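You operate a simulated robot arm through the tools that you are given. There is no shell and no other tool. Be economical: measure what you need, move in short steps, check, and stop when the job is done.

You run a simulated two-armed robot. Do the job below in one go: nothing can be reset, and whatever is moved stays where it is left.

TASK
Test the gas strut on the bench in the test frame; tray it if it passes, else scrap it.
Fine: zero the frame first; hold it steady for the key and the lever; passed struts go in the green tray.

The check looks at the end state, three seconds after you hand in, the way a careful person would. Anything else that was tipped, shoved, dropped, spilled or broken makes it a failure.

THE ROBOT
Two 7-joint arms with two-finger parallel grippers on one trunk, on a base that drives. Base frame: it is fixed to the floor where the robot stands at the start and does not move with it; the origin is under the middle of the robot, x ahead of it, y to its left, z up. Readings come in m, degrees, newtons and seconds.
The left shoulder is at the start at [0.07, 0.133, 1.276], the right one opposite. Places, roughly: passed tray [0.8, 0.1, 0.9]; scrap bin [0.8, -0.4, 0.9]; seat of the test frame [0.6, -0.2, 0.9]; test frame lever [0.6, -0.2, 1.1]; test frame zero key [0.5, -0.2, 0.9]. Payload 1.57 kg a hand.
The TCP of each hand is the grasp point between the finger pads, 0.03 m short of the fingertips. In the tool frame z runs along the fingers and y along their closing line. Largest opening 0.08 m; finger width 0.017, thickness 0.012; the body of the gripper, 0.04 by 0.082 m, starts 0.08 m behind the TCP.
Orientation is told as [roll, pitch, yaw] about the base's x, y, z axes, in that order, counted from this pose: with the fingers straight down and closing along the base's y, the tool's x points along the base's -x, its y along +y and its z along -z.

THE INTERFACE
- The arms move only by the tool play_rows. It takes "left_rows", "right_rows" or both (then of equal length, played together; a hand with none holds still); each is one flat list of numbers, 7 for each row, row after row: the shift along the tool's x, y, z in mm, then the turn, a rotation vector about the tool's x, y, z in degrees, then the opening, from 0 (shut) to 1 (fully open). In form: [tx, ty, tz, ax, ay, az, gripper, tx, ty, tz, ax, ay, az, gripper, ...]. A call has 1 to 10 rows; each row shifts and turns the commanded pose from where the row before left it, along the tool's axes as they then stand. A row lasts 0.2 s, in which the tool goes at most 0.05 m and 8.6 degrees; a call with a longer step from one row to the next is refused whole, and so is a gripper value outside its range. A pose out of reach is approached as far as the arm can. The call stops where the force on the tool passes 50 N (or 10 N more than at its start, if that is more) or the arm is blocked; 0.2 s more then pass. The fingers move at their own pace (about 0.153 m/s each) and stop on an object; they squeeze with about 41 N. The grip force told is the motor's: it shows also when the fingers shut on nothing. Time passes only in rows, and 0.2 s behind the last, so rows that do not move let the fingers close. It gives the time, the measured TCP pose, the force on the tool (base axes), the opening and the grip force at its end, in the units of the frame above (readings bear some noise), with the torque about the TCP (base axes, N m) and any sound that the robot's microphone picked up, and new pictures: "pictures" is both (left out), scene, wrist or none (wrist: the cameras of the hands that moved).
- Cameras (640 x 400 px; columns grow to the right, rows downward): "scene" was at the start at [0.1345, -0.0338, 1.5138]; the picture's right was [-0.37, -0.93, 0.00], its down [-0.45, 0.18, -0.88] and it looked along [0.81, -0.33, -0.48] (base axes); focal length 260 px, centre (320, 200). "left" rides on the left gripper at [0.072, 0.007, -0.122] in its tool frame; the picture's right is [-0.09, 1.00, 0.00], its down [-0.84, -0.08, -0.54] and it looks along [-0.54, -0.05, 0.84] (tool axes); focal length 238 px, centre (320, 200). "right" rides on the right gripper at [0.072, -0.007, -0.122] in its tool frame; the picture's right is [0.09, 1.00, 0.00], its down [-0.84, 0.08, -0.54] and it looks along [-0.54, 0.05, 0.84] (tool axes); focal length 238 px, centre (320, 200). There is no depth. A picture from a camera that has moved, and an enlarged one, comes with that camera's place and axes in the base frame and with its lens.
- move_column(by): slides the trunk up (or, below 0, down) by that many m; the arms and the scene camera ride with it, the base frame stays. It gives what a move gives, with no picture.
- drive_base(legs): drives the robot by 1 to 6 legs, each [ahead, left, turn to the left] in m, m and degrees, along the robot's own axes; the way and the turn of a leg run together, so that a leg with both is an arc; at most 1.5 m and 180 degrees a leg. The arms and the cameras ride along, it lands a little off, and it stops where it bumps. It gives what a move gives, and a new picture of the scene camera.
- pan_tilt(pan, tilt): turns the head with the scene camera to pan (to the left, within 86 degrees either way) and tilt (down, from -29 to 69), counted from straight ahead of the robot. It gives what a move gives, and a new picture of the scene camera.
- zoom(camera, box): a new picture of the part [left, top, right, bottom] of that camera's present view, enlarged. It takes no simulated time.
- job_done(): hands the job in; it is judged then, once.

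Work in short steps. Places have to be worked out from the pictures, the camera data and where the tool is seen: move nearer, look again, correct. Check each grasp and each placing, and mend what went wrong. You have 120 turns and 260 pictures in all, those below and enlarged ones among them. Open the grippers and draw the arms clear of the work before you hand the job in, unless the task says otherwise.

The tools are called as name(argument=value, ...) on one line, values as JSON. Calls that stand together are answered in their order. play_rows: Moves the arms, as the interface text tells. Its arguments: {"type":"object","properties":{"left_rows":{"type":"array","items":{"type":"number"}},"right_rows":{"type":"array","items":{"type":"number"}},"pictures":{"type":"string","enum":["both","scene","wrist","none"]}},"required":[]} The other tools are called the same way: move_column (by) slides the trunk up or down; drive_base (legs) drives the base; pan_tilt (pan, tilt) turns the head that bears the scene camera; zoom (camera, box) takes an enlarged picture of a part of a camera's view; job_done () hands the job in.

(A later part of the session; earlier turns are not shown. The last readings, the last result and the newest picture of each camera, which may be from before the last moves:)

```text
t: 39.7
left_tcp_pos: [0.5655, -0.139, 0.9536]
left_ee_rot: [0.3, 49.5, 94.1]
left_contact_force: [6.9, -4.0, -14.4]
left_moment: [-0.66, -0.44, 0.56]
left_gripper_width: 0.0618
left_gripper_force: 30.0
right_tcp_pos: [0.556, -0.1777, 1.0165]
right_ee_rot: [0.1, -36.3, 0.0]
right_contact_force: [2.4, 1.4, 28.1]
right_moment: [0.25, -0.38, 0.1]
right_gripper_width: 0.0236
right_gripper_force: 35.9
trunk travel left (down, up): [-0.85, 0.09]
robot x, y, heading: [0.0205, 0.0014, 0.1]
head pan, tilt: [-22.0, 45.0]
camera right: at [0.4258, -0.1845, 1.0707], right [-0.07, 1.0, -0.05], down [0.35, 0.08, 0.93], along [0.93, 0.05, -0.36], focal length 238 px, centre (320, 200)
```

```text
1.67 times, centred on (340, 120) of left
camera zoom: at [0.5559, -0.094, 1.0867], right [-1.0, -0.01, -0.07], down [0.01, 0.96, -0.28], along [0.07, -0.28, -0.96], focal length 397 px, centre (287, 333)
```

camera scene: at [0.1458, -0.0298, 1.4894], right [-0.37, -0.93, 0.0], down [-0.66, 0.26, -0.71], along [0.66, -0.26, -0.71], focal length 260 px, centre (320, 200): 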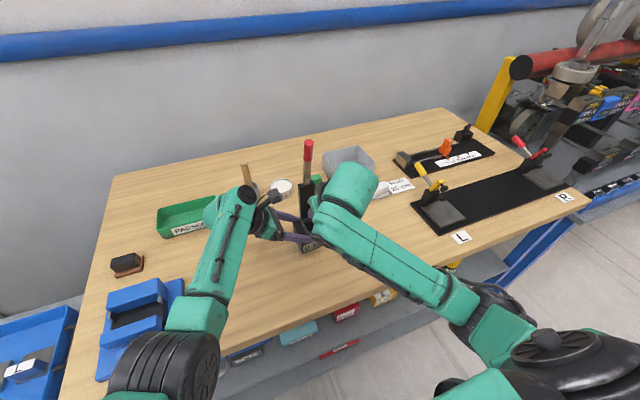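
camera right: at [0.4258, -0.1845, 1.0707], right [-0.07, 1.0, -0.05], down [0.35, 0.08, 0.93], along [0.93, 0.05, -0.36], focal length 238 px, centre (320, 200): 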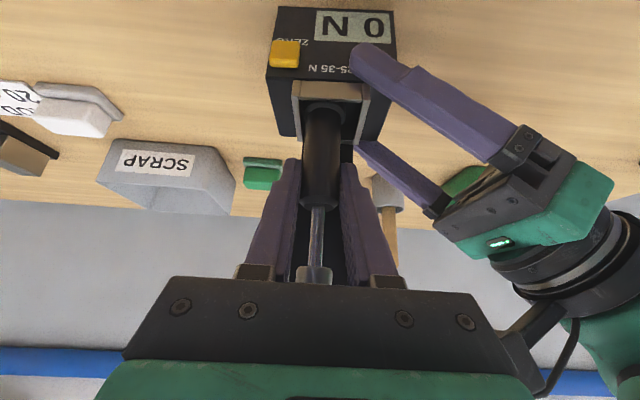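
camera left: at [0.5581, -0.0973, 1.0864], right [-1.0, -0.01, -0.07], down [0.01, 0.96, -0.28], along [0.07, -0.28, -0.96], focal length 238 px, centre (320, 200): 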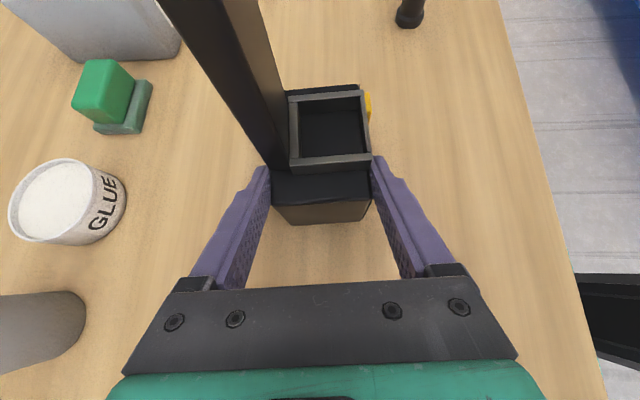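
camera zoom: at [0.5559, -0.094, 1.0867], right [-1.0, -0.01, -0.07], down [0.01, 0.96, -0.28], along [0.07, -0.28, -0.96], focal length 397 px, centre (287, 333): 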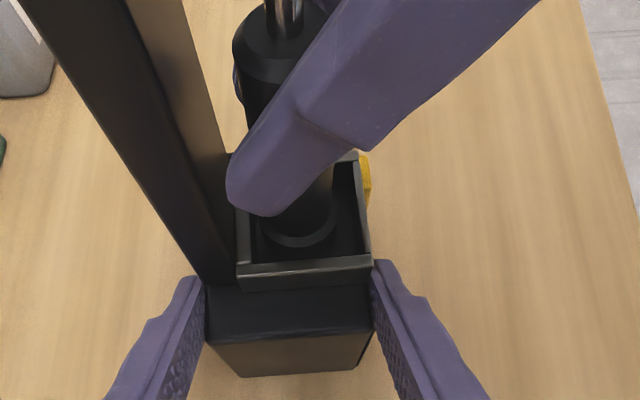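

The base is inside the rim and on the seat floor (28 N up, base at ≈.95). I relieve 1 mm, open halfway, and check it stands.

play_rows(right_rows=[-0.8, 0, -1.2, 0, 0, 0, 0.1, 0, 0, 0, 0, 0, 0, 0.3, 0, 0, 0, 0, 0, 0, 0.5, 0, 0, 0, 0, 0, 0, 0.5], pictures="wrist")

zoom(camera="left", box=[220, 0, 460, 240])

```text
t: 40.7
left_tcp_pos: [0.5659, -0.1391, 0.9518]
left_ee_rot: [0.3, 49.5, 94.2]
left_contact_force: [-1.6, 0.7, -3.4]
left_moment: [0.01, 0.17, -0.14]
left_gripper_width: 0.062
left_gripper_force: 30.3
right_tcp_pos: [0.5547, -0.1794, 1.0131]
right_ee_rot: [0.0, -35.7, 0.0]
right_contact_force: [-0.2, 0.9, 0.5]
right_moment: [0.0, 0.03, -0.01]
right_gripper_width: 0.0402
right_gripper_force: 0.0
trunk travel left (down, up): [-0.85, 0.09]
robot x, y, heading: [0.0211, -0.0004, -0.1]
head pan, tilt: [-22.0, 45.0]
camera right: at [0.4249, -0.1846, 1.0697], right [-0.08, 1.0, -0.05], down [0.36, 0.08, 0.93], along [0.93, 0.05, -0.37], focal length 238 px, centre (320, 200)
```

right: 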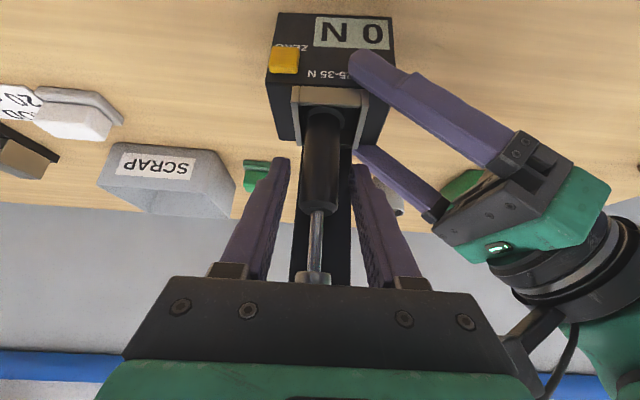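

```text
1.67 times, centred on (340, 120) of left
camera zoom: at [0.556, -0.0944, 1.0867], right [-1.0, -0.01, -0.07], down [0.01, 0.96, -0.28], along [0.07, -0.28, -0.96], focal length 397 px, centre (287, 333)
```

zoom: 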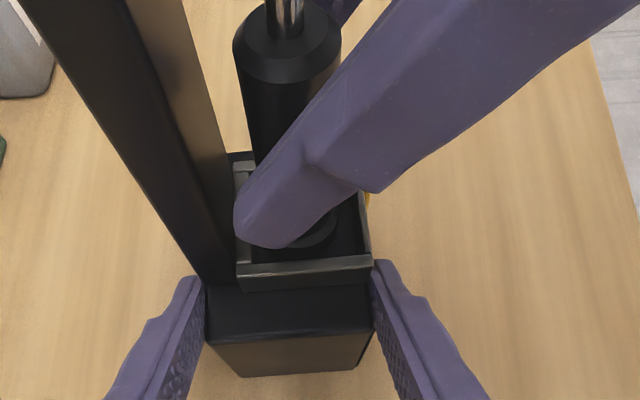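

Strut stands in the seat. I withdraw along the finger direction, then rise to a stand-off in front of the lever's handle (≈(.572,-.18,1.165)).

play_rows(right_rows=[0, 0, -35, 0, 0, 0, 0.5, 0, 0, -35, 0, 0, 0, 0.5, -26, 0, -28.8, 0, 0, 0, 0.7, -26, 0, -28.8, 0, 0, 0, 0.7, -26, 0, -28.8, 0, 0, 0, 0.7, -26, 0, -28.8, 0, 0, 0, 0.7], pictures="both")

zoom(camera="left", box=[160, 0, 480, 240])

```text
t: 42.1
left_tcp_pos: [0.5652, -0.1395, 0.9524]
left_ee_rot: [0.4, 49.5, 94.1]
left_contact_force: [0.4, -0.4, -4.3]
left_moment: [-0.05, 0.03, 0.04]
left_gripper_width: 0.0616
left_gripper_force: 30.3
right_tcp_pos: [0.5309, -0.1788, 1.2263]
right_ee_rot: [-0.1, -35.7, 0.1]
right_contact_force: [0.0, -1.0, -0.2]
right_moment: [0.01, -0.01, 0.03]
right_gripper_width: 0.056
right_gripper_force: 0.1
trunk travel left (down, up): [-0.85, 0.09]
robot x, y, heading: [0.015, -0.0026, 0.1]
head pan, tilt: [-22.0, 45.0]
camera scene: at [0.1464, -0.0302, 1.4893], right [-0.37, -0.93, 0.0], down [-0.66, 0.26, -0.71], along [0.66, -0.26, -0.71], focal length 260 px, centre (320, 200)
camera right: at [0.4016, -0.1841, 1.2817], right [-0.08, 1.0, -0.05], down [0.36, 0.08, 0.93], along [0.93, 0.05, -0.37], focal length 238 px, centre (320, 200)
```

scene: 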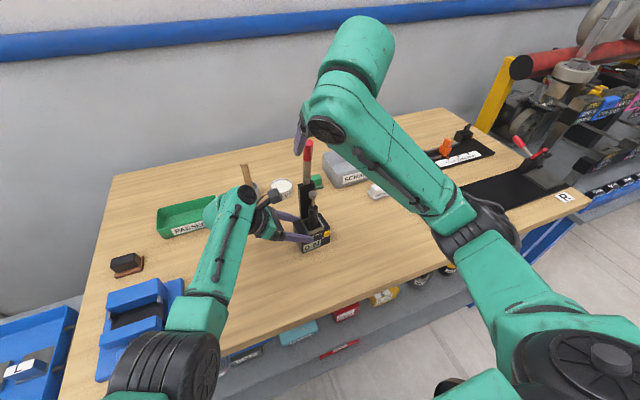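
right: 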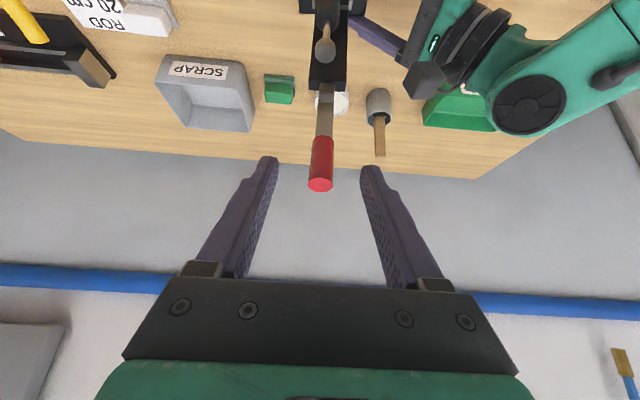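

```text
1.67 times, centred on (320, 120) of left
camera zoom: at [0.5566, -0.0945, 1.0867], right [-1.0, -0.01, -0.07], down [0.01, 0.96, -0.28], along [0.07, -0.28, -0.96], focal length 397 px, centre (320, 333)
```

zoom: 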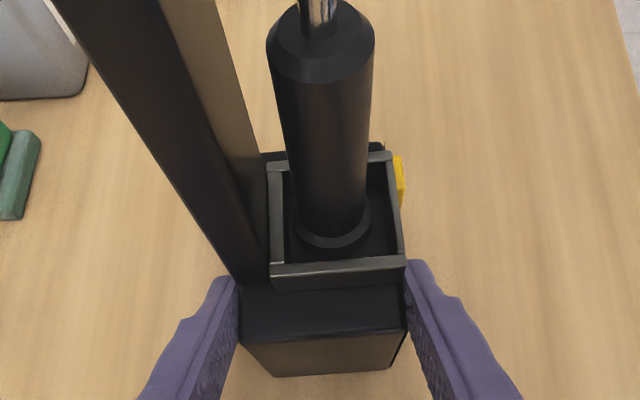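

Handle end is dead centre between the fingers. I advance 65 mm along the fingers to bring the red handle between the pads, then close.

play_rows(right_rows=[-1.5, 1, 32.5, 0, 0, 0, 0.7, -1.5, 0.5, 32.5, 0, 0, 0, 0.7, 0, 0, 0, 0, 0, 0, 0.4, 0, 0, 0, 0, 0, 0, 0.1, 0, 0, 0, 0, 0, 0, 0.1], pictures="both")

zoom(camera="scene", box=[270, 120, 350, 260])

```text
t: 43.3
left_tcp_pos: [0.5662, -0.14, 0.9541]
left_ee_rot: [0.2, 49.5, 94.1]
left_contact_force: [-0.6, -3.8, -2.4]
left_moment: [0.31, -0.28, -0.03]
left_gripper_width: 0.0619
left_gripper_force: 30.4
right_tcp_pos: [0.5714, -0.1787, 1.1747]
right_ee_rot: [0.1, -35.8, 0.1]
right_contact_force: [2.7, 5.1, 0.0]
right_moment: [0.6, -0.19, 0.1]
right_gripper_width: 0.0195
right_gripper_force: 30.3
trunk travel left (down, up): [-0.85, 0.09]
robot x, y, heading: [0.0181, 0.0001, 0.0]
head pan, tilt: [-22.0, 45.0]
camera scene: at [0.1465, -0.0301, 1.4894], right [-0.37, -0.93, 0.0], down [-0.66, 0.26, -0.71], along [0.66, -0.26, -0.71], focal length 260 px, centre (320, 200)
camera right: at [0.4414, -0.1829, 1.2304], right [-0.08, 1.0, -0.05], down [0.36, 0.08, 0.93], along [0.93, 0.05, -0.37], focal length 238 px, centre (320, 200)
```

scene: 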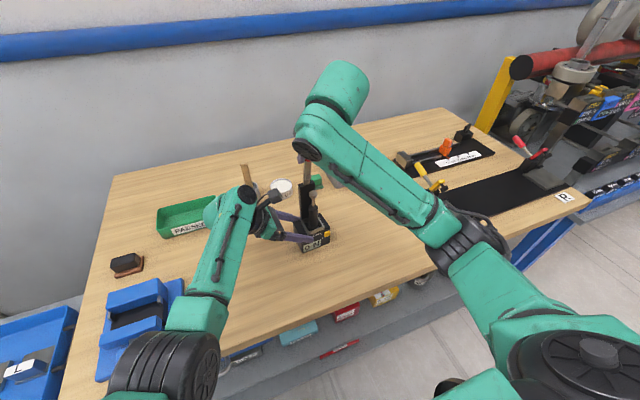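
right: 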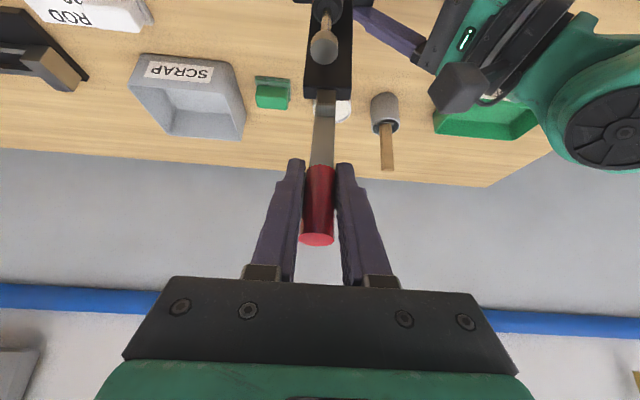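

```text
2.86 times, centred on (310, 190) of scene
camera zoom: at [0.1465, -0.0301, 1.4894], right [-0.37, -0.93, 0.0], down [-0.66, 0.26, -0.71], along [0.66, -0.26, -0.71], focal length 741 px, centre (349, 229)
```

zoom: 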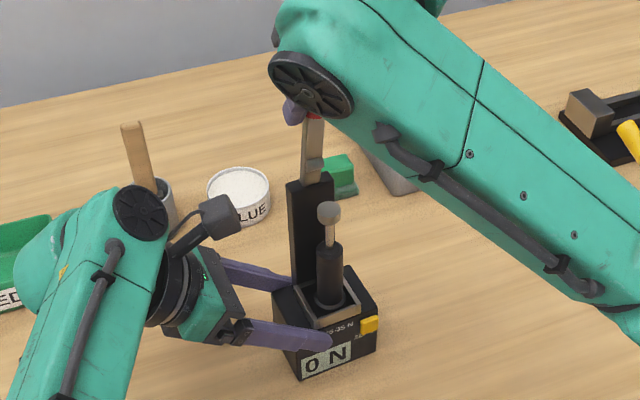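

The handle is gripped (19.5 mm). I start the arc forward and down about the pivot (≈(.593,1.08)), small steps with force check.

play_rows(right_rows=[9.1, 0, -3.3, 0, 0, 0, 0.1, 9.5, 0, -2.4, 0, 0, 0, 0.1, 9.6, 0, -1.4, 0, 0, 0, 0.1], pictures="wrist")

zoom(camera="scene", box=[270, 120, 350, 260])

```text
t: 44.1
left_tcp_pos: [0.5658, -0.1397, 0.9537]
left_ee_rot: [0.3, 49.5, 94.2]
left_contact_force: [0.9, -3.1, -5.5]
left_moment: [-0.72, -0.07, 0.16]
left_gripper_width: 0.0619
left_gripper_force: 29.5
right_tcp_pos: [0.5433, -0.1782, 1.1649]
right_ee_rot: [0.1, -36.0, 0.0]
right_contact_force: [3.2, 1.8, 12.5]
right_moment: [0.58, -0.87, 0.21]
right_gripper_width: 0.0199
right_gripper_force: 29.7
trunk travel left (down, up): [-0.85, 0.09]
robot x, y, heading: [0.0229, -0.0024, 0.3]
head pan, tilt: [-22.0, 45.0]
camera right: at [0.4139, -0.1838, 1.2202], right [-0.07, 1.0, -0.05], down [0.36, 0.08, 0.93], along [0.93, 0.05, -0.36], focal length 238 px, centre (320, 200)
```

right: 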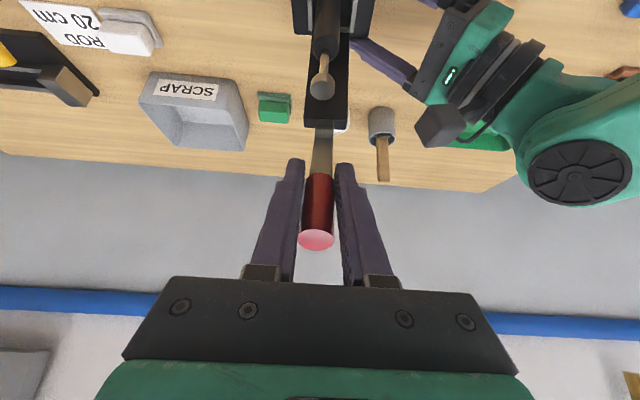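

```text
2.86 times, centred on (310, 190) of scene
camera zoom: at [0.1457, -0.0303, 1.4895], right [-0.37, -0.93, 0.0], down [-0.66, 0.26, -0.71], along [0.66, -0.26, -0.71], focal length 741 px, centre (349, 229)
```

zoom: 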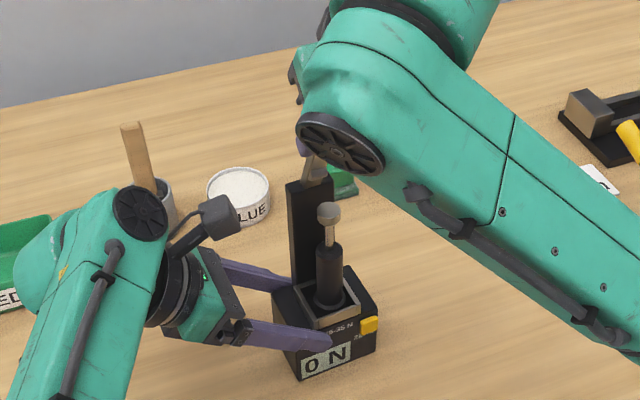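

The lever follows. I continue the arc to about 60°.

play_rows(right_rows=[10.2, 0, -0.5, 0, 0, 0, 0.1, 10.3, 0, 0.6, 0, 0, 0, 0.1, 10.1, 0, 1.7, 0, 0, 0, 0.1, 10, 0, 2.7, 0, 0, 0, 0.1, 9.5, 0, 3.7, 0, 0, 0, 0.1], pictures="wrist")

zoom(camera="left", box=[160, 0, 480, 240])

```text
t: 45.3
left_tcp_pos: [0.5655, -0.139, 0.9531]
left_ee_rot: [0.3, 49.5, 94.1]
left_contact_force: [0.1, 1.4, -3.2]
left_moment: [-0.02, -0.16, 0.03]
left_gripper_width: 0.0619
left_gripper_force: 29.7
right_tcp_pos: [0.5075, -0.1782, 1.1274]
right_ee_rot: [-0.1, -35.7, -0.1]
right_contact_force: [0.3, -0.1, 0.7]
right_moment: [0.0, 0.0, 0.01]
right_gripper_width: 0.0081
right_gripper_force: 0.0
trunk travel left (down, up): [-0.85, 0.09]
robot x, y, heading: [0.0225, 0.0019, 0.0]
head pan, tilt: [-22.0, 45.0]
camera right: at [0.3781, -0.1834, 1.1835], right [-0.08, 1.0, -0.05], down [0.36, 0.08, 0.93], along [0.93, 0.05, -0.37], focal length 238 px, centre (320, 200)
```

right: 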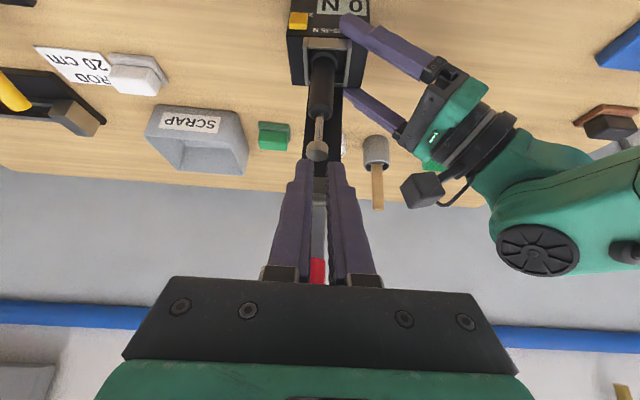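

```text
1.67 times, centred on (320, 120) of left
camera zoom: at [0.5562, -0.0943, 1.0867], right [-1.0, -0.01, -0.07], down [0.01, 0.96, -0.28], along [0.07, -0.28, -0.96], focal length 397 px, centre (320, 333)
```

zoom: 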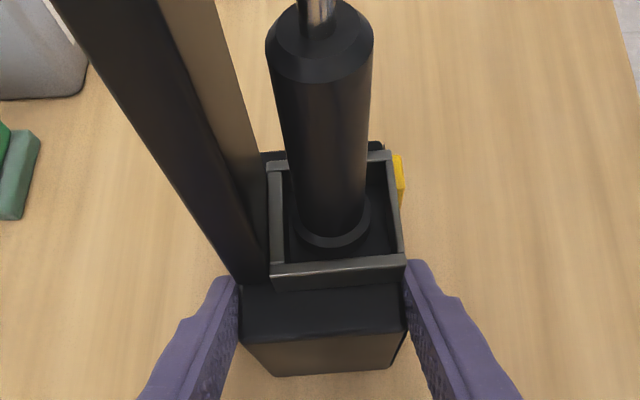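

The handle slipped out of the grip and the lever sprang upright by itself (strut still seated). Since it self-returns, I will instead push it with the closed fingers laid across behind it from the right. First I withdraw and re-level the right tool.

play_rows(right_rows=[-9, -25, -28.4, 0, 0, 0, 0, -9, -25, -28.4, 0, 0, 0, 0, -9, -25, -28.4, 0, 0, 0, 0, -9, -25, -28.4, 0, 0, 0, 0, 0, 0, 0, 0, 7.2, 0, 0, 0, 0, 0, 0, 7.2, 0, 0, 0, 0, 0, 0, 7.2, 0, 0, 0, 0, 0, 0, 7.2, 0, 0, 0, 0, 0, 0, 7.2, 0, 0], pictures="both")

zoom(camera="scene", box=[270, 120, 350, 260])

```text
t: 47.3
left_tcp_pos: [0.5657, -0.1398, 0.9521]
left_ee_rot: [0.3, 49.5, 94.2]
left_contact_force: [-0.6, -0.4, -3.3]
left_moment: [-0.11, -0.05, -0.09]
left_gripper_width: 0.0618
left_gripper_force: 30.5
right_tcp_pos: [0.4716, -0.2781, 1.2405]
right_ee_rot: [0.2, 0.2, 0.0]
right_contact_force: [0.2, -0.4, -1.3]
right_moment: [0.02, 0.01, -0.01]
right_gripper_width: 0.0
right_gripper_force: 21.8
trunk travel left (down, up): [-0.85, 0.09]
robot x, y, heading: [0.0212, -0.0008, -0.1]
head pan, tilt: [-22.0, 45.0]
camera scene: at [0.1464, -0.03, 1.4894], right [-0.37, -0.93, 0.0], down [-0.66, 0.26, -0.71], along [0.66, -0.26, -0.71], focal length 260 px, centre (320, 200)
camera right: at [0.4003, -0.2834, 1.3622], right [-0.09, 1.0, 0.0], down [0.84, 0.08, 0.54], along [0.53, 0.05, -0.84], focal length 238 px, centre (320, 200)
```

scene: 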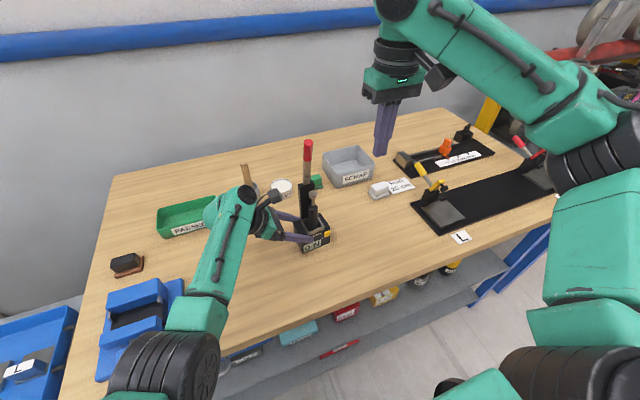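
right: 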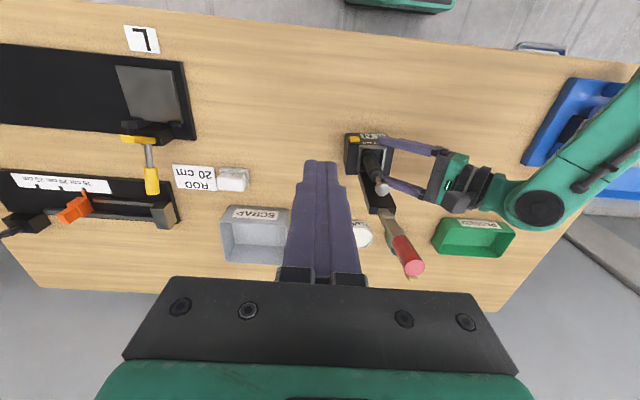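

```text
2.86 times, centred on (310, 190) of scene
camera zoom: at [0.1464, -0.03, 1.4894], right [-0.37, -0.93, 0.0], down [-0.66, 0.26, -0.71], along [0.66, -0.26, -0.71], focal length 741 px, centre (349, 229)
```

zoom: 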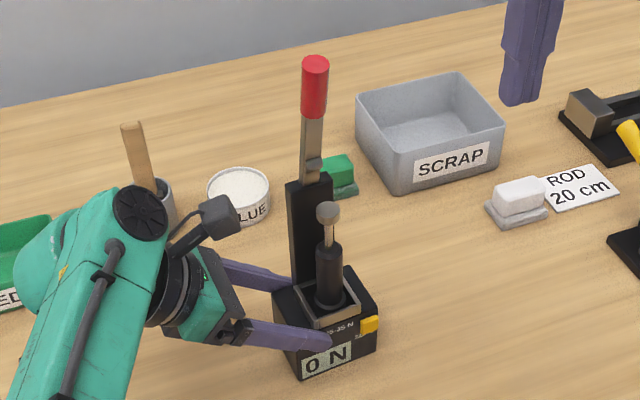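

Everything is intact. I roll the right tool 70° so its fingers point toward +y (slightly down).

play_rows(right_rows=[0, 0, 0, -7.8, 0, 0, 0, 0, 0, 0, -7.8, 0, 0, 0, 0, 0, 0, -7.8, 0, 0, 0, 0, 0, 0, -7.8, 0, 0, 0, 0, 0, 0, -7.8, 0, 0, 0, 0, 0, 0, -7.8, 0, 0, 0, 0, 0, 0, -7.8, 0, 0, 0, 0, 0, 0, -7.8, 0, 0, 0, 0, 0, 0, -7.8, 0, 0, 0], pictures="both")

```text
t: 49.3
left_tcp_pos: [0.566, -0.1399, 0.9522]
left_ee_rot: [0.3, 49.5, 94.2]
left_contact_force: [0.6, 0.9, -3.5]
left_moment: [-0.05, -0.13, 0.0]
left_gripper_width: 0.062
left_gripper_force: 30.0
right_tcp_pos: [0.4715, -0.2776, 1.2408]
right_ee_rot: [70.4, 0.2, 0.1]
right_contact_force: [0.1, -0.1, -0.2]
right_moment: [0.01, 0.0, 0.01]
right_gripper_width: 0.0004
right_gripper_force: 21.6
trunk travel left (down, up): [-0.85, 0.09]
robot x, y, heading: [0.0186, 0.0002, -0.3]
head pan, tilt: [-22.0, 45.0]
camera scene: at [0.1461, -0.0305, 1.4894], right [-0.37, -0.93, 0.0], down [-0.66, 0.26, -0.71], along [0.66, -0.26, -0.71], focal length 260 px, centre (320, 200)
camera right: at [0.3998, -0.3939, 1.2744], right [-0.09, 0.34, 0.94], down [0.84, -0.48, 0.25], along [0.54, 0.81, -0.24], focal length 238 px, centre (320, 200)
```

scene: 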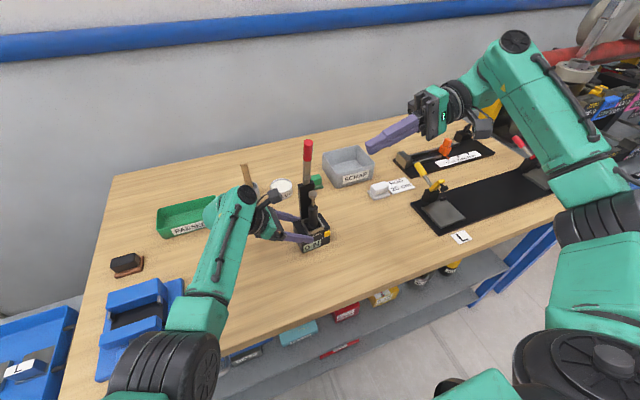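
right: 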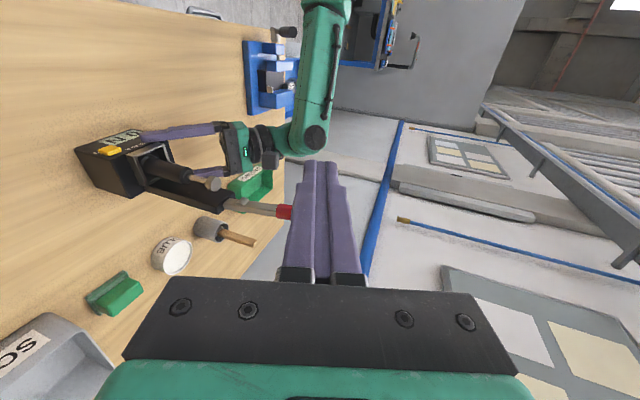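

Now I go to x≈.61 (behind the lever's plane) while still 7 cm to its right.

play_rows(right_rows=[-34.5, -13, 4.7, 0, 0, 0, 0, -34.5, -13, 4.7, 0, 0, 0, 0, -34.5, -13, 4.7, 0, 0, 0, 0, -34.5, -13, 4.7, 0, 0, 0, 0, 0, 0, 0, 0, 0, 0, 0], pictures="both")

```text
t: 50.5
left_tcp_pos: [0.5662, -0.1393, 0.9532]
left_ee_rot: [0.3, 49.5, 94.3]
left_contact_force: [1.1, -0.5, -3.0]
left_moment: [-0.13, -0.21, 0.08]
left_gripper_width: 0.0619
left_gripper_force: 29.6
right_tcp_pos: [0.5573, -0.2772, 1.2063]
right_ee_rot: [70.1, 0.4, 0.2]
right_contact_force: [1.0, -0.2, 0.3]
right_moment: [-0.01, -0.02, 0.02]
right_gripper_width: 0.0
right_gripper_force: 21.6
right hand out of reach, approached as far as the arm can: row 3, 4
trunk travel left (down, up): [-0.85, 0.09]
robot x, y, heading: [0.0206, -0.0003, 0.3]
head pan, tilt: [-22.0, 45.0]
camera scene: at [0.1467, -0.0302, 1.4893], right [-0.37, -0.93, 0.0], down [-0.66, 0.26, -0.71], along [0.66, -0.26, -0.71], focal length 260 px, centre (320, 200)
camera right: at [0.4866, -0.3937, 1.2395], right [-0.09, 0.34, 0.94], down [0.84, -0.48, 0.25], along [0.54, 0.81, -0.24], focal length 238 px, centre (320, 200)
```

scene: 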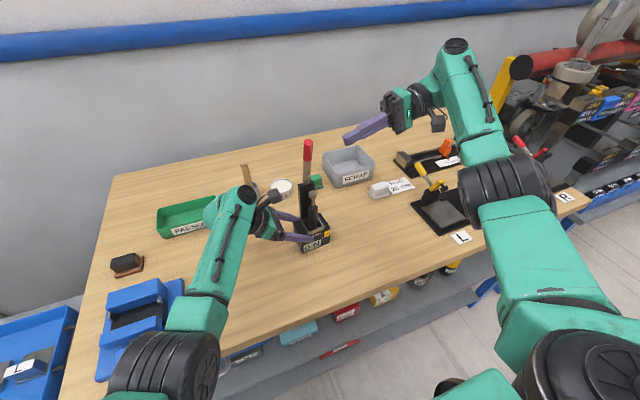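
right: 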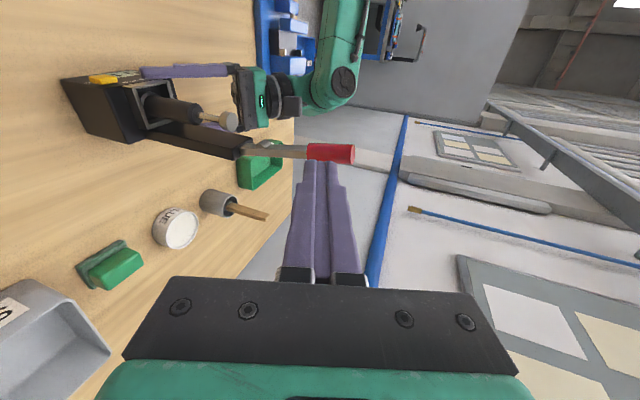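

Out of reach squarely; I yaw the hand 30° so the fingers point forward-left, which brings the wrist nearer, and stage beside the lever.

play_rows(right_rows=[0, 0, 0, 0, -7.05, 2.57, 0, 0, 0, 0, 0, -7.05, 2.57, 0, 0, 0, 0, 0, -7.05, 2.57, 0, 0, 0, 0, 0, -7.05, 2.57, 0, 8.7, 18, 20, 0, 0, 0, 0, 0, 0, 0, 0, 0, 0, 0], pictures="wrist")

```text
t: 51.9
left_tcp_pos: [0.5657, -0.1398, 0.9529]
left_ee_rot: [0.2, 49.4, 94.3]
left_contact_force: [-0.6, 2.0, -2.9]
left_moment: [0.04, -0.17, 0.1]
left_gripper_width: 0.0616
left_gripper_force: 30.2
right_tcp_pos: [0.562, -0.252, 1.2172]
right_ee_rot: [70.3, 0.3, -30.0]
right_contact_force: [-0.8, 0.3, -0.2]
right_moment: [-0.01, -0.01, -0.03]
right_gripper_width: 0.0002
right_gripper_force: 21.2
trunk travel left (down, up): [-0.85, 0.09]
robot x, y, heading: [0.0226, 0.0005, 0.1]
head pan, tilt: [-22.0, 45.0]
camera right: at [0.4413, -0.3159, 1.2504], right [0.09, 0.34, 0.94], down [0.48, -0.84, 0.25], along [0.87, 0.43, -0.24], focal length 238 px, centre (320, 200)
```

right: 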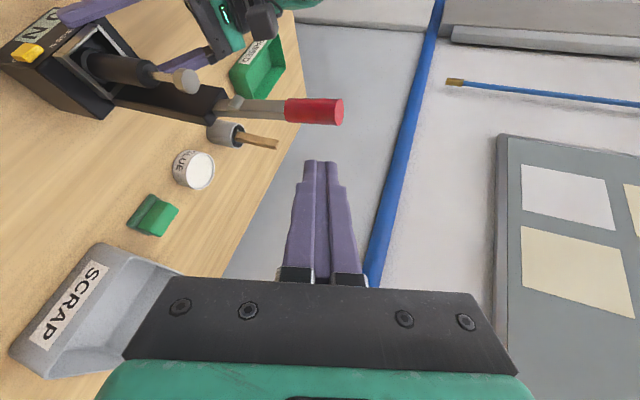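

Handle triangulates as expected (x .566–.575, z 1.16–1.205). I slide the closed fingers in behind it along their own axis.

play_rows(right_rows=[0, 0, 30, 0, 0, 0, 0, 0, 0, 30, 0, 0, 0, 0, 0, 0, 30, 0, 0, 0, 0, 0, 0, 0, 0, 0, 0, 0], pictures="both")

zoom(camera="scene", box=[260, 110, 400, 260])

```text
t: 52.9
left_tcp_pos: [0.5652, -0.1395, 0.9535]
left_ee_rot: [0.2, 49.4, 94.2]
left_contact_force: [-0.7, 1.1, -3.3]
left_moment: [0.05, -0.13, 0.05]
left_gripper_width: 0.0616
left_gripper_force: 30.0
right_tcp_pos: [0.6055, -0.1778, 1.1848]
right_ee_rot: [70.1, 0.3, -30.0]
right_contact_force: [0.1, -0.6, 0.3]
right_moment: [-0.02, -0.02, 0.01]
right_gripper_width: 0.0
right_gripper_force: 21.8
trunk travel left (down, up): [-0.85, 0.09]
robot x, y, heading: [0.0185, 0.0028, 0.1]
head pan, tilt: [-22.0, 45.0]
camera scene: at [0.1457, -0.0306, 1.4894], right [-0.37, -0.93, 0.0], down [-0.66, 0.26, -0.71], along [0.66, -0.26, -0.71], focal length 260 px, centre (320, 200)
camera right: at [0.4846, -0.2424, 1.2189], right [0.09, 0.34, 0.94], down [0.48, -0.84, 0.25], along [0.87, 0.43, -0.24], focal length 238 px, centre (320, 200)
```

scene: 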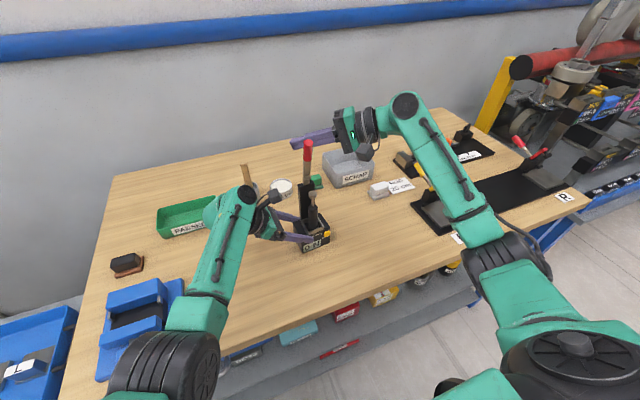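
right: 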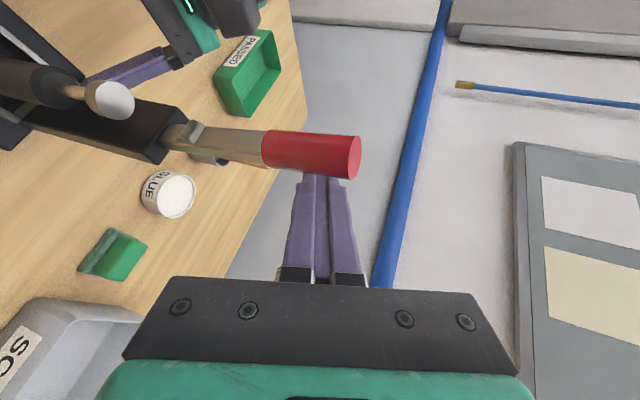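

```text
2.67 times, centred on (330, 185) of scene
camera zoom: at [0.1457, -0.0306, 1.4894], right [-0.37, -0.93, 0.0], down [-0.66, 0.26, -0.71], along [0.66, -0.26, -0.71], focal length 692 px, centre (293, 240)
```

zoom: 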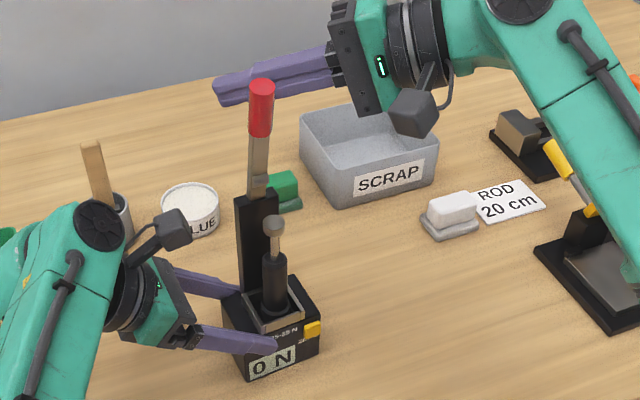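

The fingers lie behind the red handle. I pull it forward along the arc to about 45°.

play_rows(right_rows=[11.4, -5.1, -5.2, 0, 0, 0, 0, 13.6, -5.2, -6.5, 0, 0, 0, 0, 13.6, -5.2, -6.5, 0, 0, 0, 0, 10.4, -7.6, -3.6, 0, 0, 0, 0, 10.4, -7.6, -3.6, 0, 0, 0, 0], pictures="wrist")

zoom(camera="scene", box=[260, 110, 400, 260])

```text
t: 54.1
left_tcp_pos: [0.566, -0.1391, 0.9519]
left_ee_rot: [0.2, 49.5, 94.1]
left_contact_force: [-1.7, 1.0, -3.8]
left_moment: [0.04, -0.18, 0.02]
left_gripper_width: 0.0617
left_gripper_force: 29.4
right_tcp_pos: [0.5364, -0.1783, 1.1653]
right_ee_rot: [70.2, 0.2, -29.9]
right_contact_force: [0.6, -0.3, 0.1]
right_moment: [0.02, -0.03, 0.0]
right_gripper_width: 0.0002
right_gripper_force: 21.6
trunk travel left (down, up): [-0.85, 0.09]
robot x, y, heading: [0.02, -0.0018, 0.1]
head pan, tilt: [-22.0, 45.0]
camera right: at [0.4151, -0.2424, 1.1997], right [0.09, 0.34, 0.94], down [0.48, -0.84, 0.25], along [0.87, 0.43, -0.24], focal length 238 px, centre (320, 200)
```

right: 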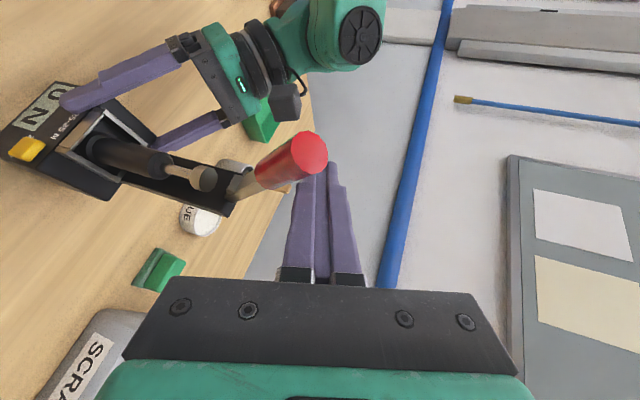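

```text
2.67 times, centred on (330, 185) of scene
camera zoom: at [0.1459, -0.0304, 1.4894], right [-0.37, -0.93, 0.0], down [-0.66, 0.26, -0.71], along [0.66, -0.26, -0.71], focal length 692 px, centre (293, 240)
```

zoom: 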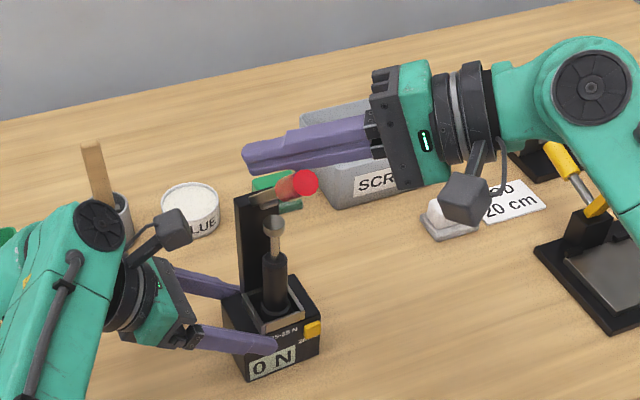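

Lever follows lightly. I continue to about 75°.

play_rows(right_rows=[8.7, -10, -1.7, 0, 0, 0, 0, 8.7, -10, -1.7, 0, 0, 0, 0, 6.4, -11.6, 0.3, 0, 0, 0, 0, 6.4, -11.6, 0.3, 0, 0, 0, 0], pictures="wrist")

zoom(camera="scene", box=[260, 130, 360, 260])

```text
t: 55.1
left_tcp_pos: [0.5659, -0.14, 0.9527]
left_ee_rot: [0.2, 49.6, 94.2]
left_contact_force: [-0.7, 0.9, -3.8]
left_moment: [0.04, -0.17, 0.03]
left_gripper_width: 0.0617
left_gripper_force: 29.8
right_tcp_pos: [0.5014, -0.1777, 1.1254]
right_ee_rot: [70.0, 0.4, -30.1]
right_contact_force: [0.2, 0.4, 0.3]
right_moment: [0.0, -0.01, 0.0]
right_gripper_width: 0.0001
right_gripper_force: 21.6
trunk travel left (down, up): [-0.85, 0.09]
robot x, y, heading: [0.0201, -0.0035, 0.2]
head pan, tilt: [-22.0, 45.0]
camera right: at [0.3802, -0.242, 1.1596], right [0.1, 0.34, 0.94], down [0.49, -0.84, 0.25], along [0.87, 0.43, -0.24], focal length 238 px, centre (320, 200)
```

right: 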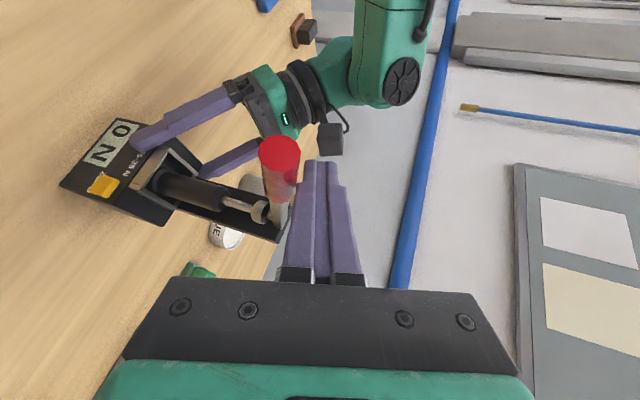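

```text
3.08 times, centred on (310, 195) of scene
camera zoom: at [0.1461, -0.0303, 1.4894], right [-0.37, -0.93, 0.0], down [-0.66, 0.26, -0.71], along [0.66, -0.26, -0.71], focal length 798 px, centre (351, 215)
```

zoom: 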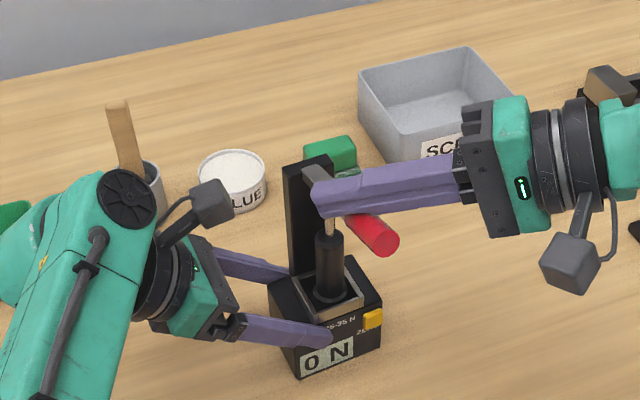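

Lever is near horizontal. I press down in small steps and watch force and display.

play_rows(right_rows=[1.9, -6.3, 1.1, 0, 0, 0, 0, 1.9, -6.3, 1.1, 0, 0, 0, 0, 1.9, -6.3, 1.1, 0, 0, 0, 0, 0.5, -5, 1.5, 0, 0, 0, 0], pictures="wrist")

zoom(camera="scene", box=[260, 130, 360, 260])

```text
t: 56.1
left_tcp_pos: [0.566, -0.1402, 0.9524]
left_ee_rot: [0.1, 49.6, 94.2]
left_contact_force: [1.4, 2.2, -4.7]
left_moment: [-0.29, -0.54, -0.1]
left_gripper_width: 0.0616
left_gripper_force: 29.6
right_tcp_pos: [0.4931, -0.1777, 1.102]
right_ee_rot: [70.0, 0.3, -29.9]
right_contact_force: [0.2, -1.0, 3.1]
right_moment: [-0.01, 0.04, 0.02]
right_gripper_width: 0.0
right_gripper_force: 21.9
trunk travel left (down, up): [-0.85, 0.09]
robot x, y, heading: [0.0198, 0.0025, 0.0]
head pan, tilt: [-22.0, 45.0]
camera right: at [0.3726, -0.2425, 1.1367], right [0.09, 0.34, 0.94], down [0.48, -0.84, 0.25], along [0.87, 0.43, -0.24], focal length 238 px, centre (320, 200)
```

right: 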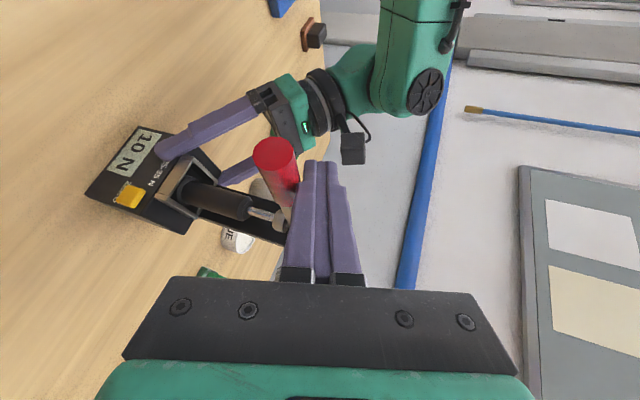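

```text
3.08 times, centred on (310, 195) of scene
camera zoom: at [0.1459, -0.0304, 1.4894], right [-0.37, -0.93, 0.0], down [-0.66, 0.26, -0.71], along [0.66, -0.26, -0.71], focal length 798 px, centre (351, 215)
```

zoom: 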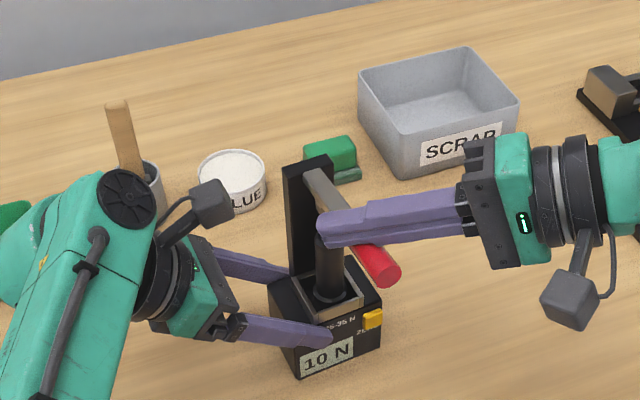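

Reading 10 N as it begins to load. I press further.

play_rows(right_rows=[0, -3.8, 1.4, 0, 0, 0, 0, 0, -3.8, 1.4, 0, 0, 0, 0, 0, -3.8, 1.4, 0, 0, 0, 0], pictures="none")

zoom(camera="scene", box=[260, 130, 360, 260])

```text
t: 56.9
left_tcp_pos: [0.5655, -0.1396, 0.9523]
left_ee_rot: [0.2, 49.5, 94.2]
left_contact_force: [5.0, -2.9, -10.1]
left_moment: [0.29, -0.32, 0.41]
left_gripper_width: 0.0618
left_gripper_force: 30.5
right_tcp_pos: [0.4932, -0.1769, 1.0896]
right_ee_rot: [70.2, 0.3, -29.9]
right_contact_force: [-4.7, 1.8, 8.6]
right_moment: [0.03, 0.01, 0.03]
right_gripper_width: 0.0001
right_gripper_force: 21.3
trunk travel left (down, up): [-0.85, 0.09]
robot x, y, heading: [0.0182, -0.0017, 0.1]
head pan, tilt: [-22.0, 45.0]
```

```text
3.08 times, centred on (310, 195) of scene
camera zoom: at [0.1458, -0.0305, 1.4894], right [-0.37, -0.93, 0.0], down [-0.66, 0.26, -0.71], along [0.66, -0.26, -0.71], focal length 798 px, centre (351, 215)
```

zoom: 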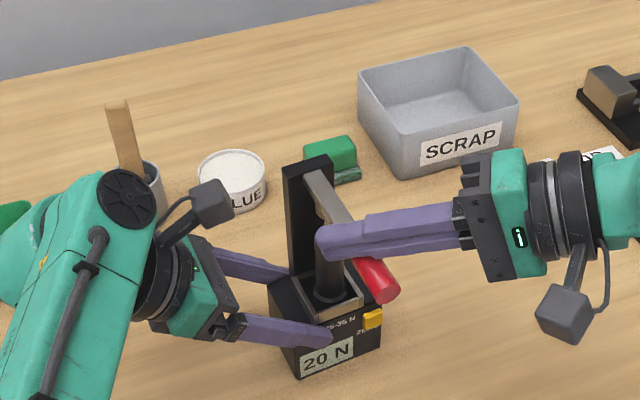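

20 N and rising. I press on toward the lever's end of travel.

play_rows(right_rows=[-1, -3.8, 1.4, 0, 0, 0, 0, -1, -3.8, 1.4, 0, 0, 0, 0, -1, -3.8, 1.4, 0, 0, 0, 0], pictures="none")

zoom(camera="scene", box=[260, 130, 360, 260])

```text
t: 57.7
left_tcp_pos: [0.5658, -0.14, 0.9543]
left_ee_rot: [0.1, 49.5, 94.1]
left_contact_force: [11.2, -9.8, -10.5]
left_moment: [0.75, -0.07, 0.91]
left_gripper_width: 0.0619
left_gripper_force: 30.3
right_tcp_pos: [0.4951, -0.1793, 1.0794]
right_ee_rot: [70.1, 0.2, -29.8]
right_contact_force: [-10.3, 8.8, 12.3]
right_moment: [0.08, 0.04, 0.06]
right_gripper_width: 0.0
right_gripper_force: 21.5
trunk travel left (down, up): [-0.85, 0.09]
robot x, y, heading: [0.0194, -0.0022, -0.0]
head pan, tilt: [-22.0, 45.0]
```

```text
3.08 times, centred on (310, 195) of scene
camera zoom: at [0.1452, -0.0306, 1.4895], right [-0.37, -0.93, 0.0], down [-0.66, 0.26, -0.71], along [0.66, -0.26, -0.71], focal length 798 px, centre (351, 215)
```

zoom: 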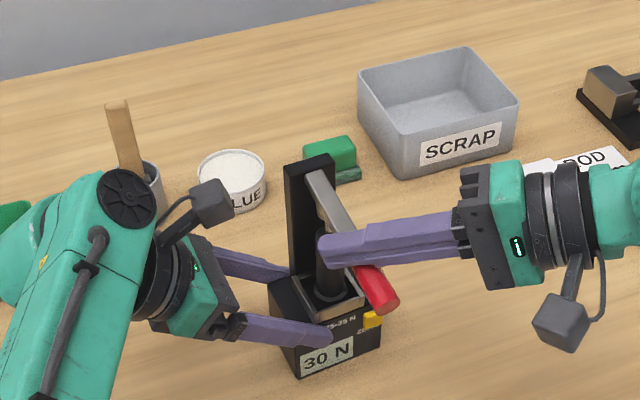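

30 N and the lever is not yet at a stop; I continue.

play_rows(right_rows=[-1.5, -3.8, 1, 0, 0, 0, 0, -1.5, -3.8, 1, 0, 0, 0, 0], pictures="wrist")

zoom(camera="scene", box=[260, 130, 360, 260])

```text
t: 58.3
left_tcp_pos: [0.5638, -0.1404, 0.9538]
left_ee_rot: [-0.1, 49.5, 94.1]
left_contact_force: [17.2, -13.0, -12.3]
left_moment: [0.34, -0.3, 1.04]
left_gripper_width: 0.0622
left_gripper_force: 29.8
right_tcp_pos: [0.4967, -0.1817, 1.0729]
right_ee_rot: [70.4, 0.2, -29.9]
right_contact_force: [-13.6, 8.4, 20.5]
right_moment: [0.15, 0.02, 0.11]
right_gripper_width: 0.0001
right_gripper_force: 21.4
trunk travel left (down, up): [-0.85, 0.09]
robot x, y, heading: [0.0183, 0.0001, 0.0]
head pan, tilt: [-22.0, 45.0]
camera right: at [0.376, -0.2463, 1.1056], right [0.09, 0.33, 0.94], down [0.48, -0.84, 0.25], along [0.87, 0.43, -0.24], focal length 238 px, centre (320, 200)
```

right: 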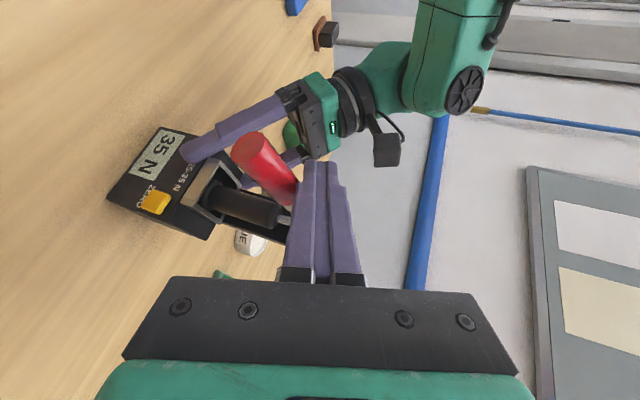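

```text
3.08 times, centred on (310, 195) of scene
camera zoom: at [0.1439, -0.0311, 1.4897], right [-0.37, -0.93, 0.0], down [-0.66, 0.26, -0.71], along [0.66, -0.26, -0.71], focal length 798 px, centre (351, 215)
```

zoom: 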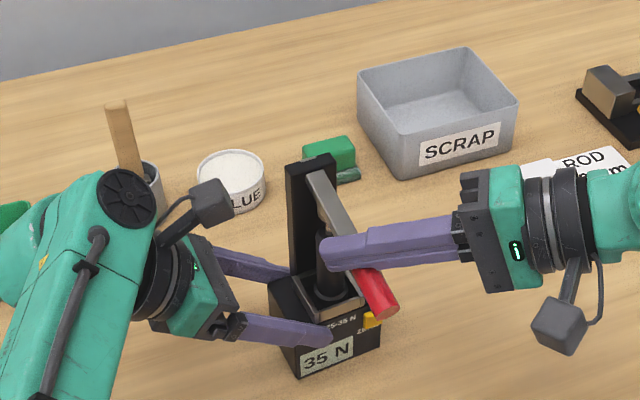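

35 N now; I need to see whether that is the end of travel, so I press a little more.

play_rows(right_rows=[-1, -2.8, 1, 0, 0, 0, 0, 0, 0, 0, 0, 0, 0, 0], pictures="none")

zoom(camera="scene", box=[270, 180, 340, 260])

```text
t: 58.9
left_tcp_pos: [0.565, -0.139, 0.9547]
left_ee_rot: [0.1, 49.4, 94.2]
left_contact_force: [16.6, -10.1, -16.8]
left_moment: [-0.49, -0.48, 1.17]
left_gripper_width: 0.0623
left_gripper_force: 30.2
right_tcp_pos: [0.4986, -0.1807, 1.0714]
right_ee_rot: [70.5, 0.0, -29.9]
right_contact_force: [-11.4, 4.6, 34.5]
right_moment: [0.15, -0.19, 0.07]
right_gripper_width: 0.0
right_gripper_force: 21.0
trunk travel left (down, up): [-0.85, 0.09]
robot x, y, heading: [0.0189, 0.0018, 0.1]
head pan, tilt: [-22.0, 45.0]
```

```text
5.00 times, centred on (305, 220) of scene
camera zoom: at [0.1433, -0.0304, 1.4898], right [-0.37, -0.93, 0.0], down [-0.65, 0.26, -0.71], along [0.66, -0.26, -0.71], focal length 1297 px, centre (395, 100)
```

zoom: 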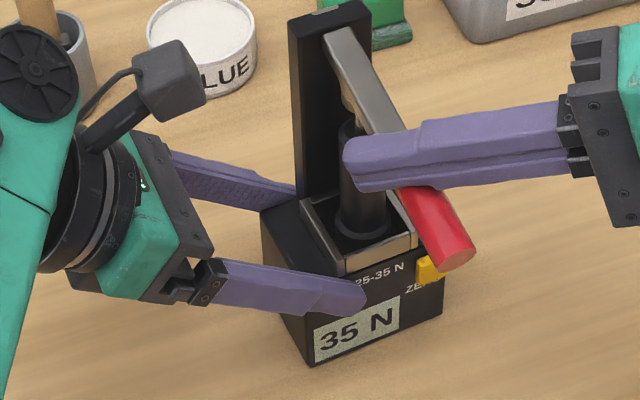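

The force jumped while the display stayed at 35 N, suggesting the stop. One more small press to confirm.

play_rows(right_rows=[0, -1.5, 0.5, 0, 0, 0, 0, 0, 0, 0, 0, 0, 0, 0], pictures="none")

zoom(camera="scene", box=[285, 220, 335, 260])

zoom(camera="right", box=[90, 100, 330, 270])

zoom(camera="left", box=[160, 0, 480, 240])

```text
t: 59.5
left_tcp_pos: [0.5628, -0.1385, 0.9544]
left_ee_rot: [0.0, 49.5, 94.1]
left_contact_force: [12.7, -7.9, -16.1]
left_moment: [-0.27, -0.63, 0.92]
left_gripper_width: 0.0625
left_gripper_force: 30.1
right_tcp_pos: [0.4956, -0.1789, 1.0714]
right_ee_rot: [70.4, 0.1, -29.7]
right_contact_force: [-11.2, 5.0, 39.8]
right_moment: [0.17, -0.22, 0.11]
right_gripper_width: 0.0
right_gripper_force: 21.3
trunk travel left (down, up): [-0.85, 0.09]
robot x, y, heading: [0.0176, 0.0009, 0.1]
head pan, tilt: [-22.0, 45.0]
```

```text
10.00 times, centred on (310, 240) of scene
camera zoom: at [0.1416, -0.0286, 1.4899], right [-0.37, -0.93, 0.0], down [-0.65, 0.26, -0.71], along [0.66, -0.26, -0.71], focal length 2595 px, centre (420, -200)
```

zoom: 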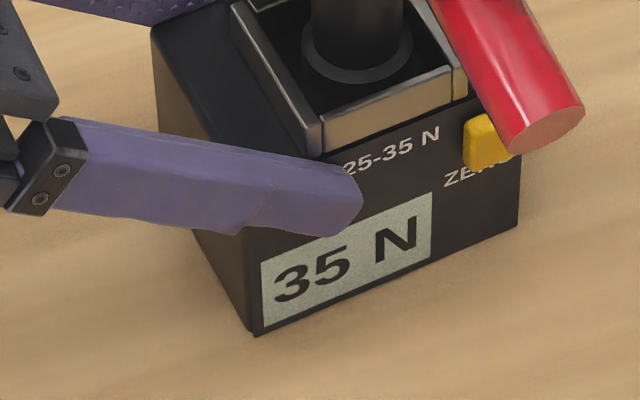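

```text
2.35 times, centred on (210, 185) of right
camera zoom: at [0.3751, -0.244, 1.1026], right [0.09, 0.33, 0.94], down [0.49, -0.84, 0.25], along [0.87, 0.43, -0.23], focal length 561 px, centre (579, 235)
```

zoom: 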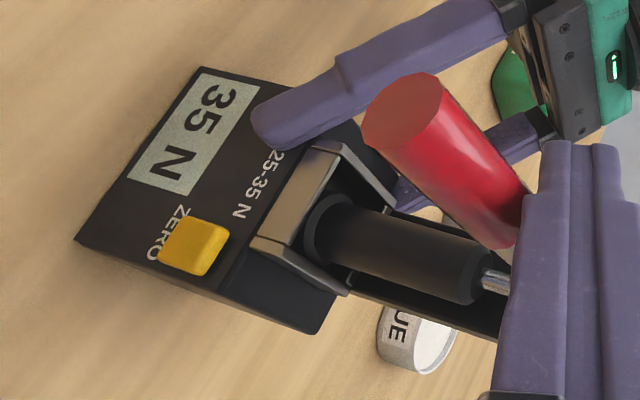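

```text
1.67 times, centred on (320, 120) of left
camera zoom: at [0.5531, -0.0932, 1.0883], right [-1.0, -0.01, -0.07], down [0.01, 0.96, -0.28], along [0.07, -0.28, -0.96], focal length 397 px, centre (320, 333)
```

zoom: 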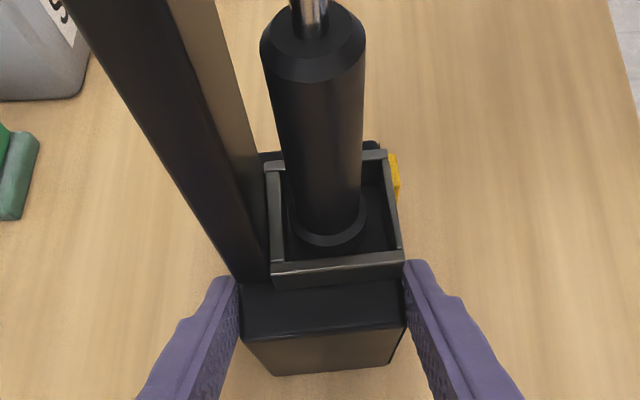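

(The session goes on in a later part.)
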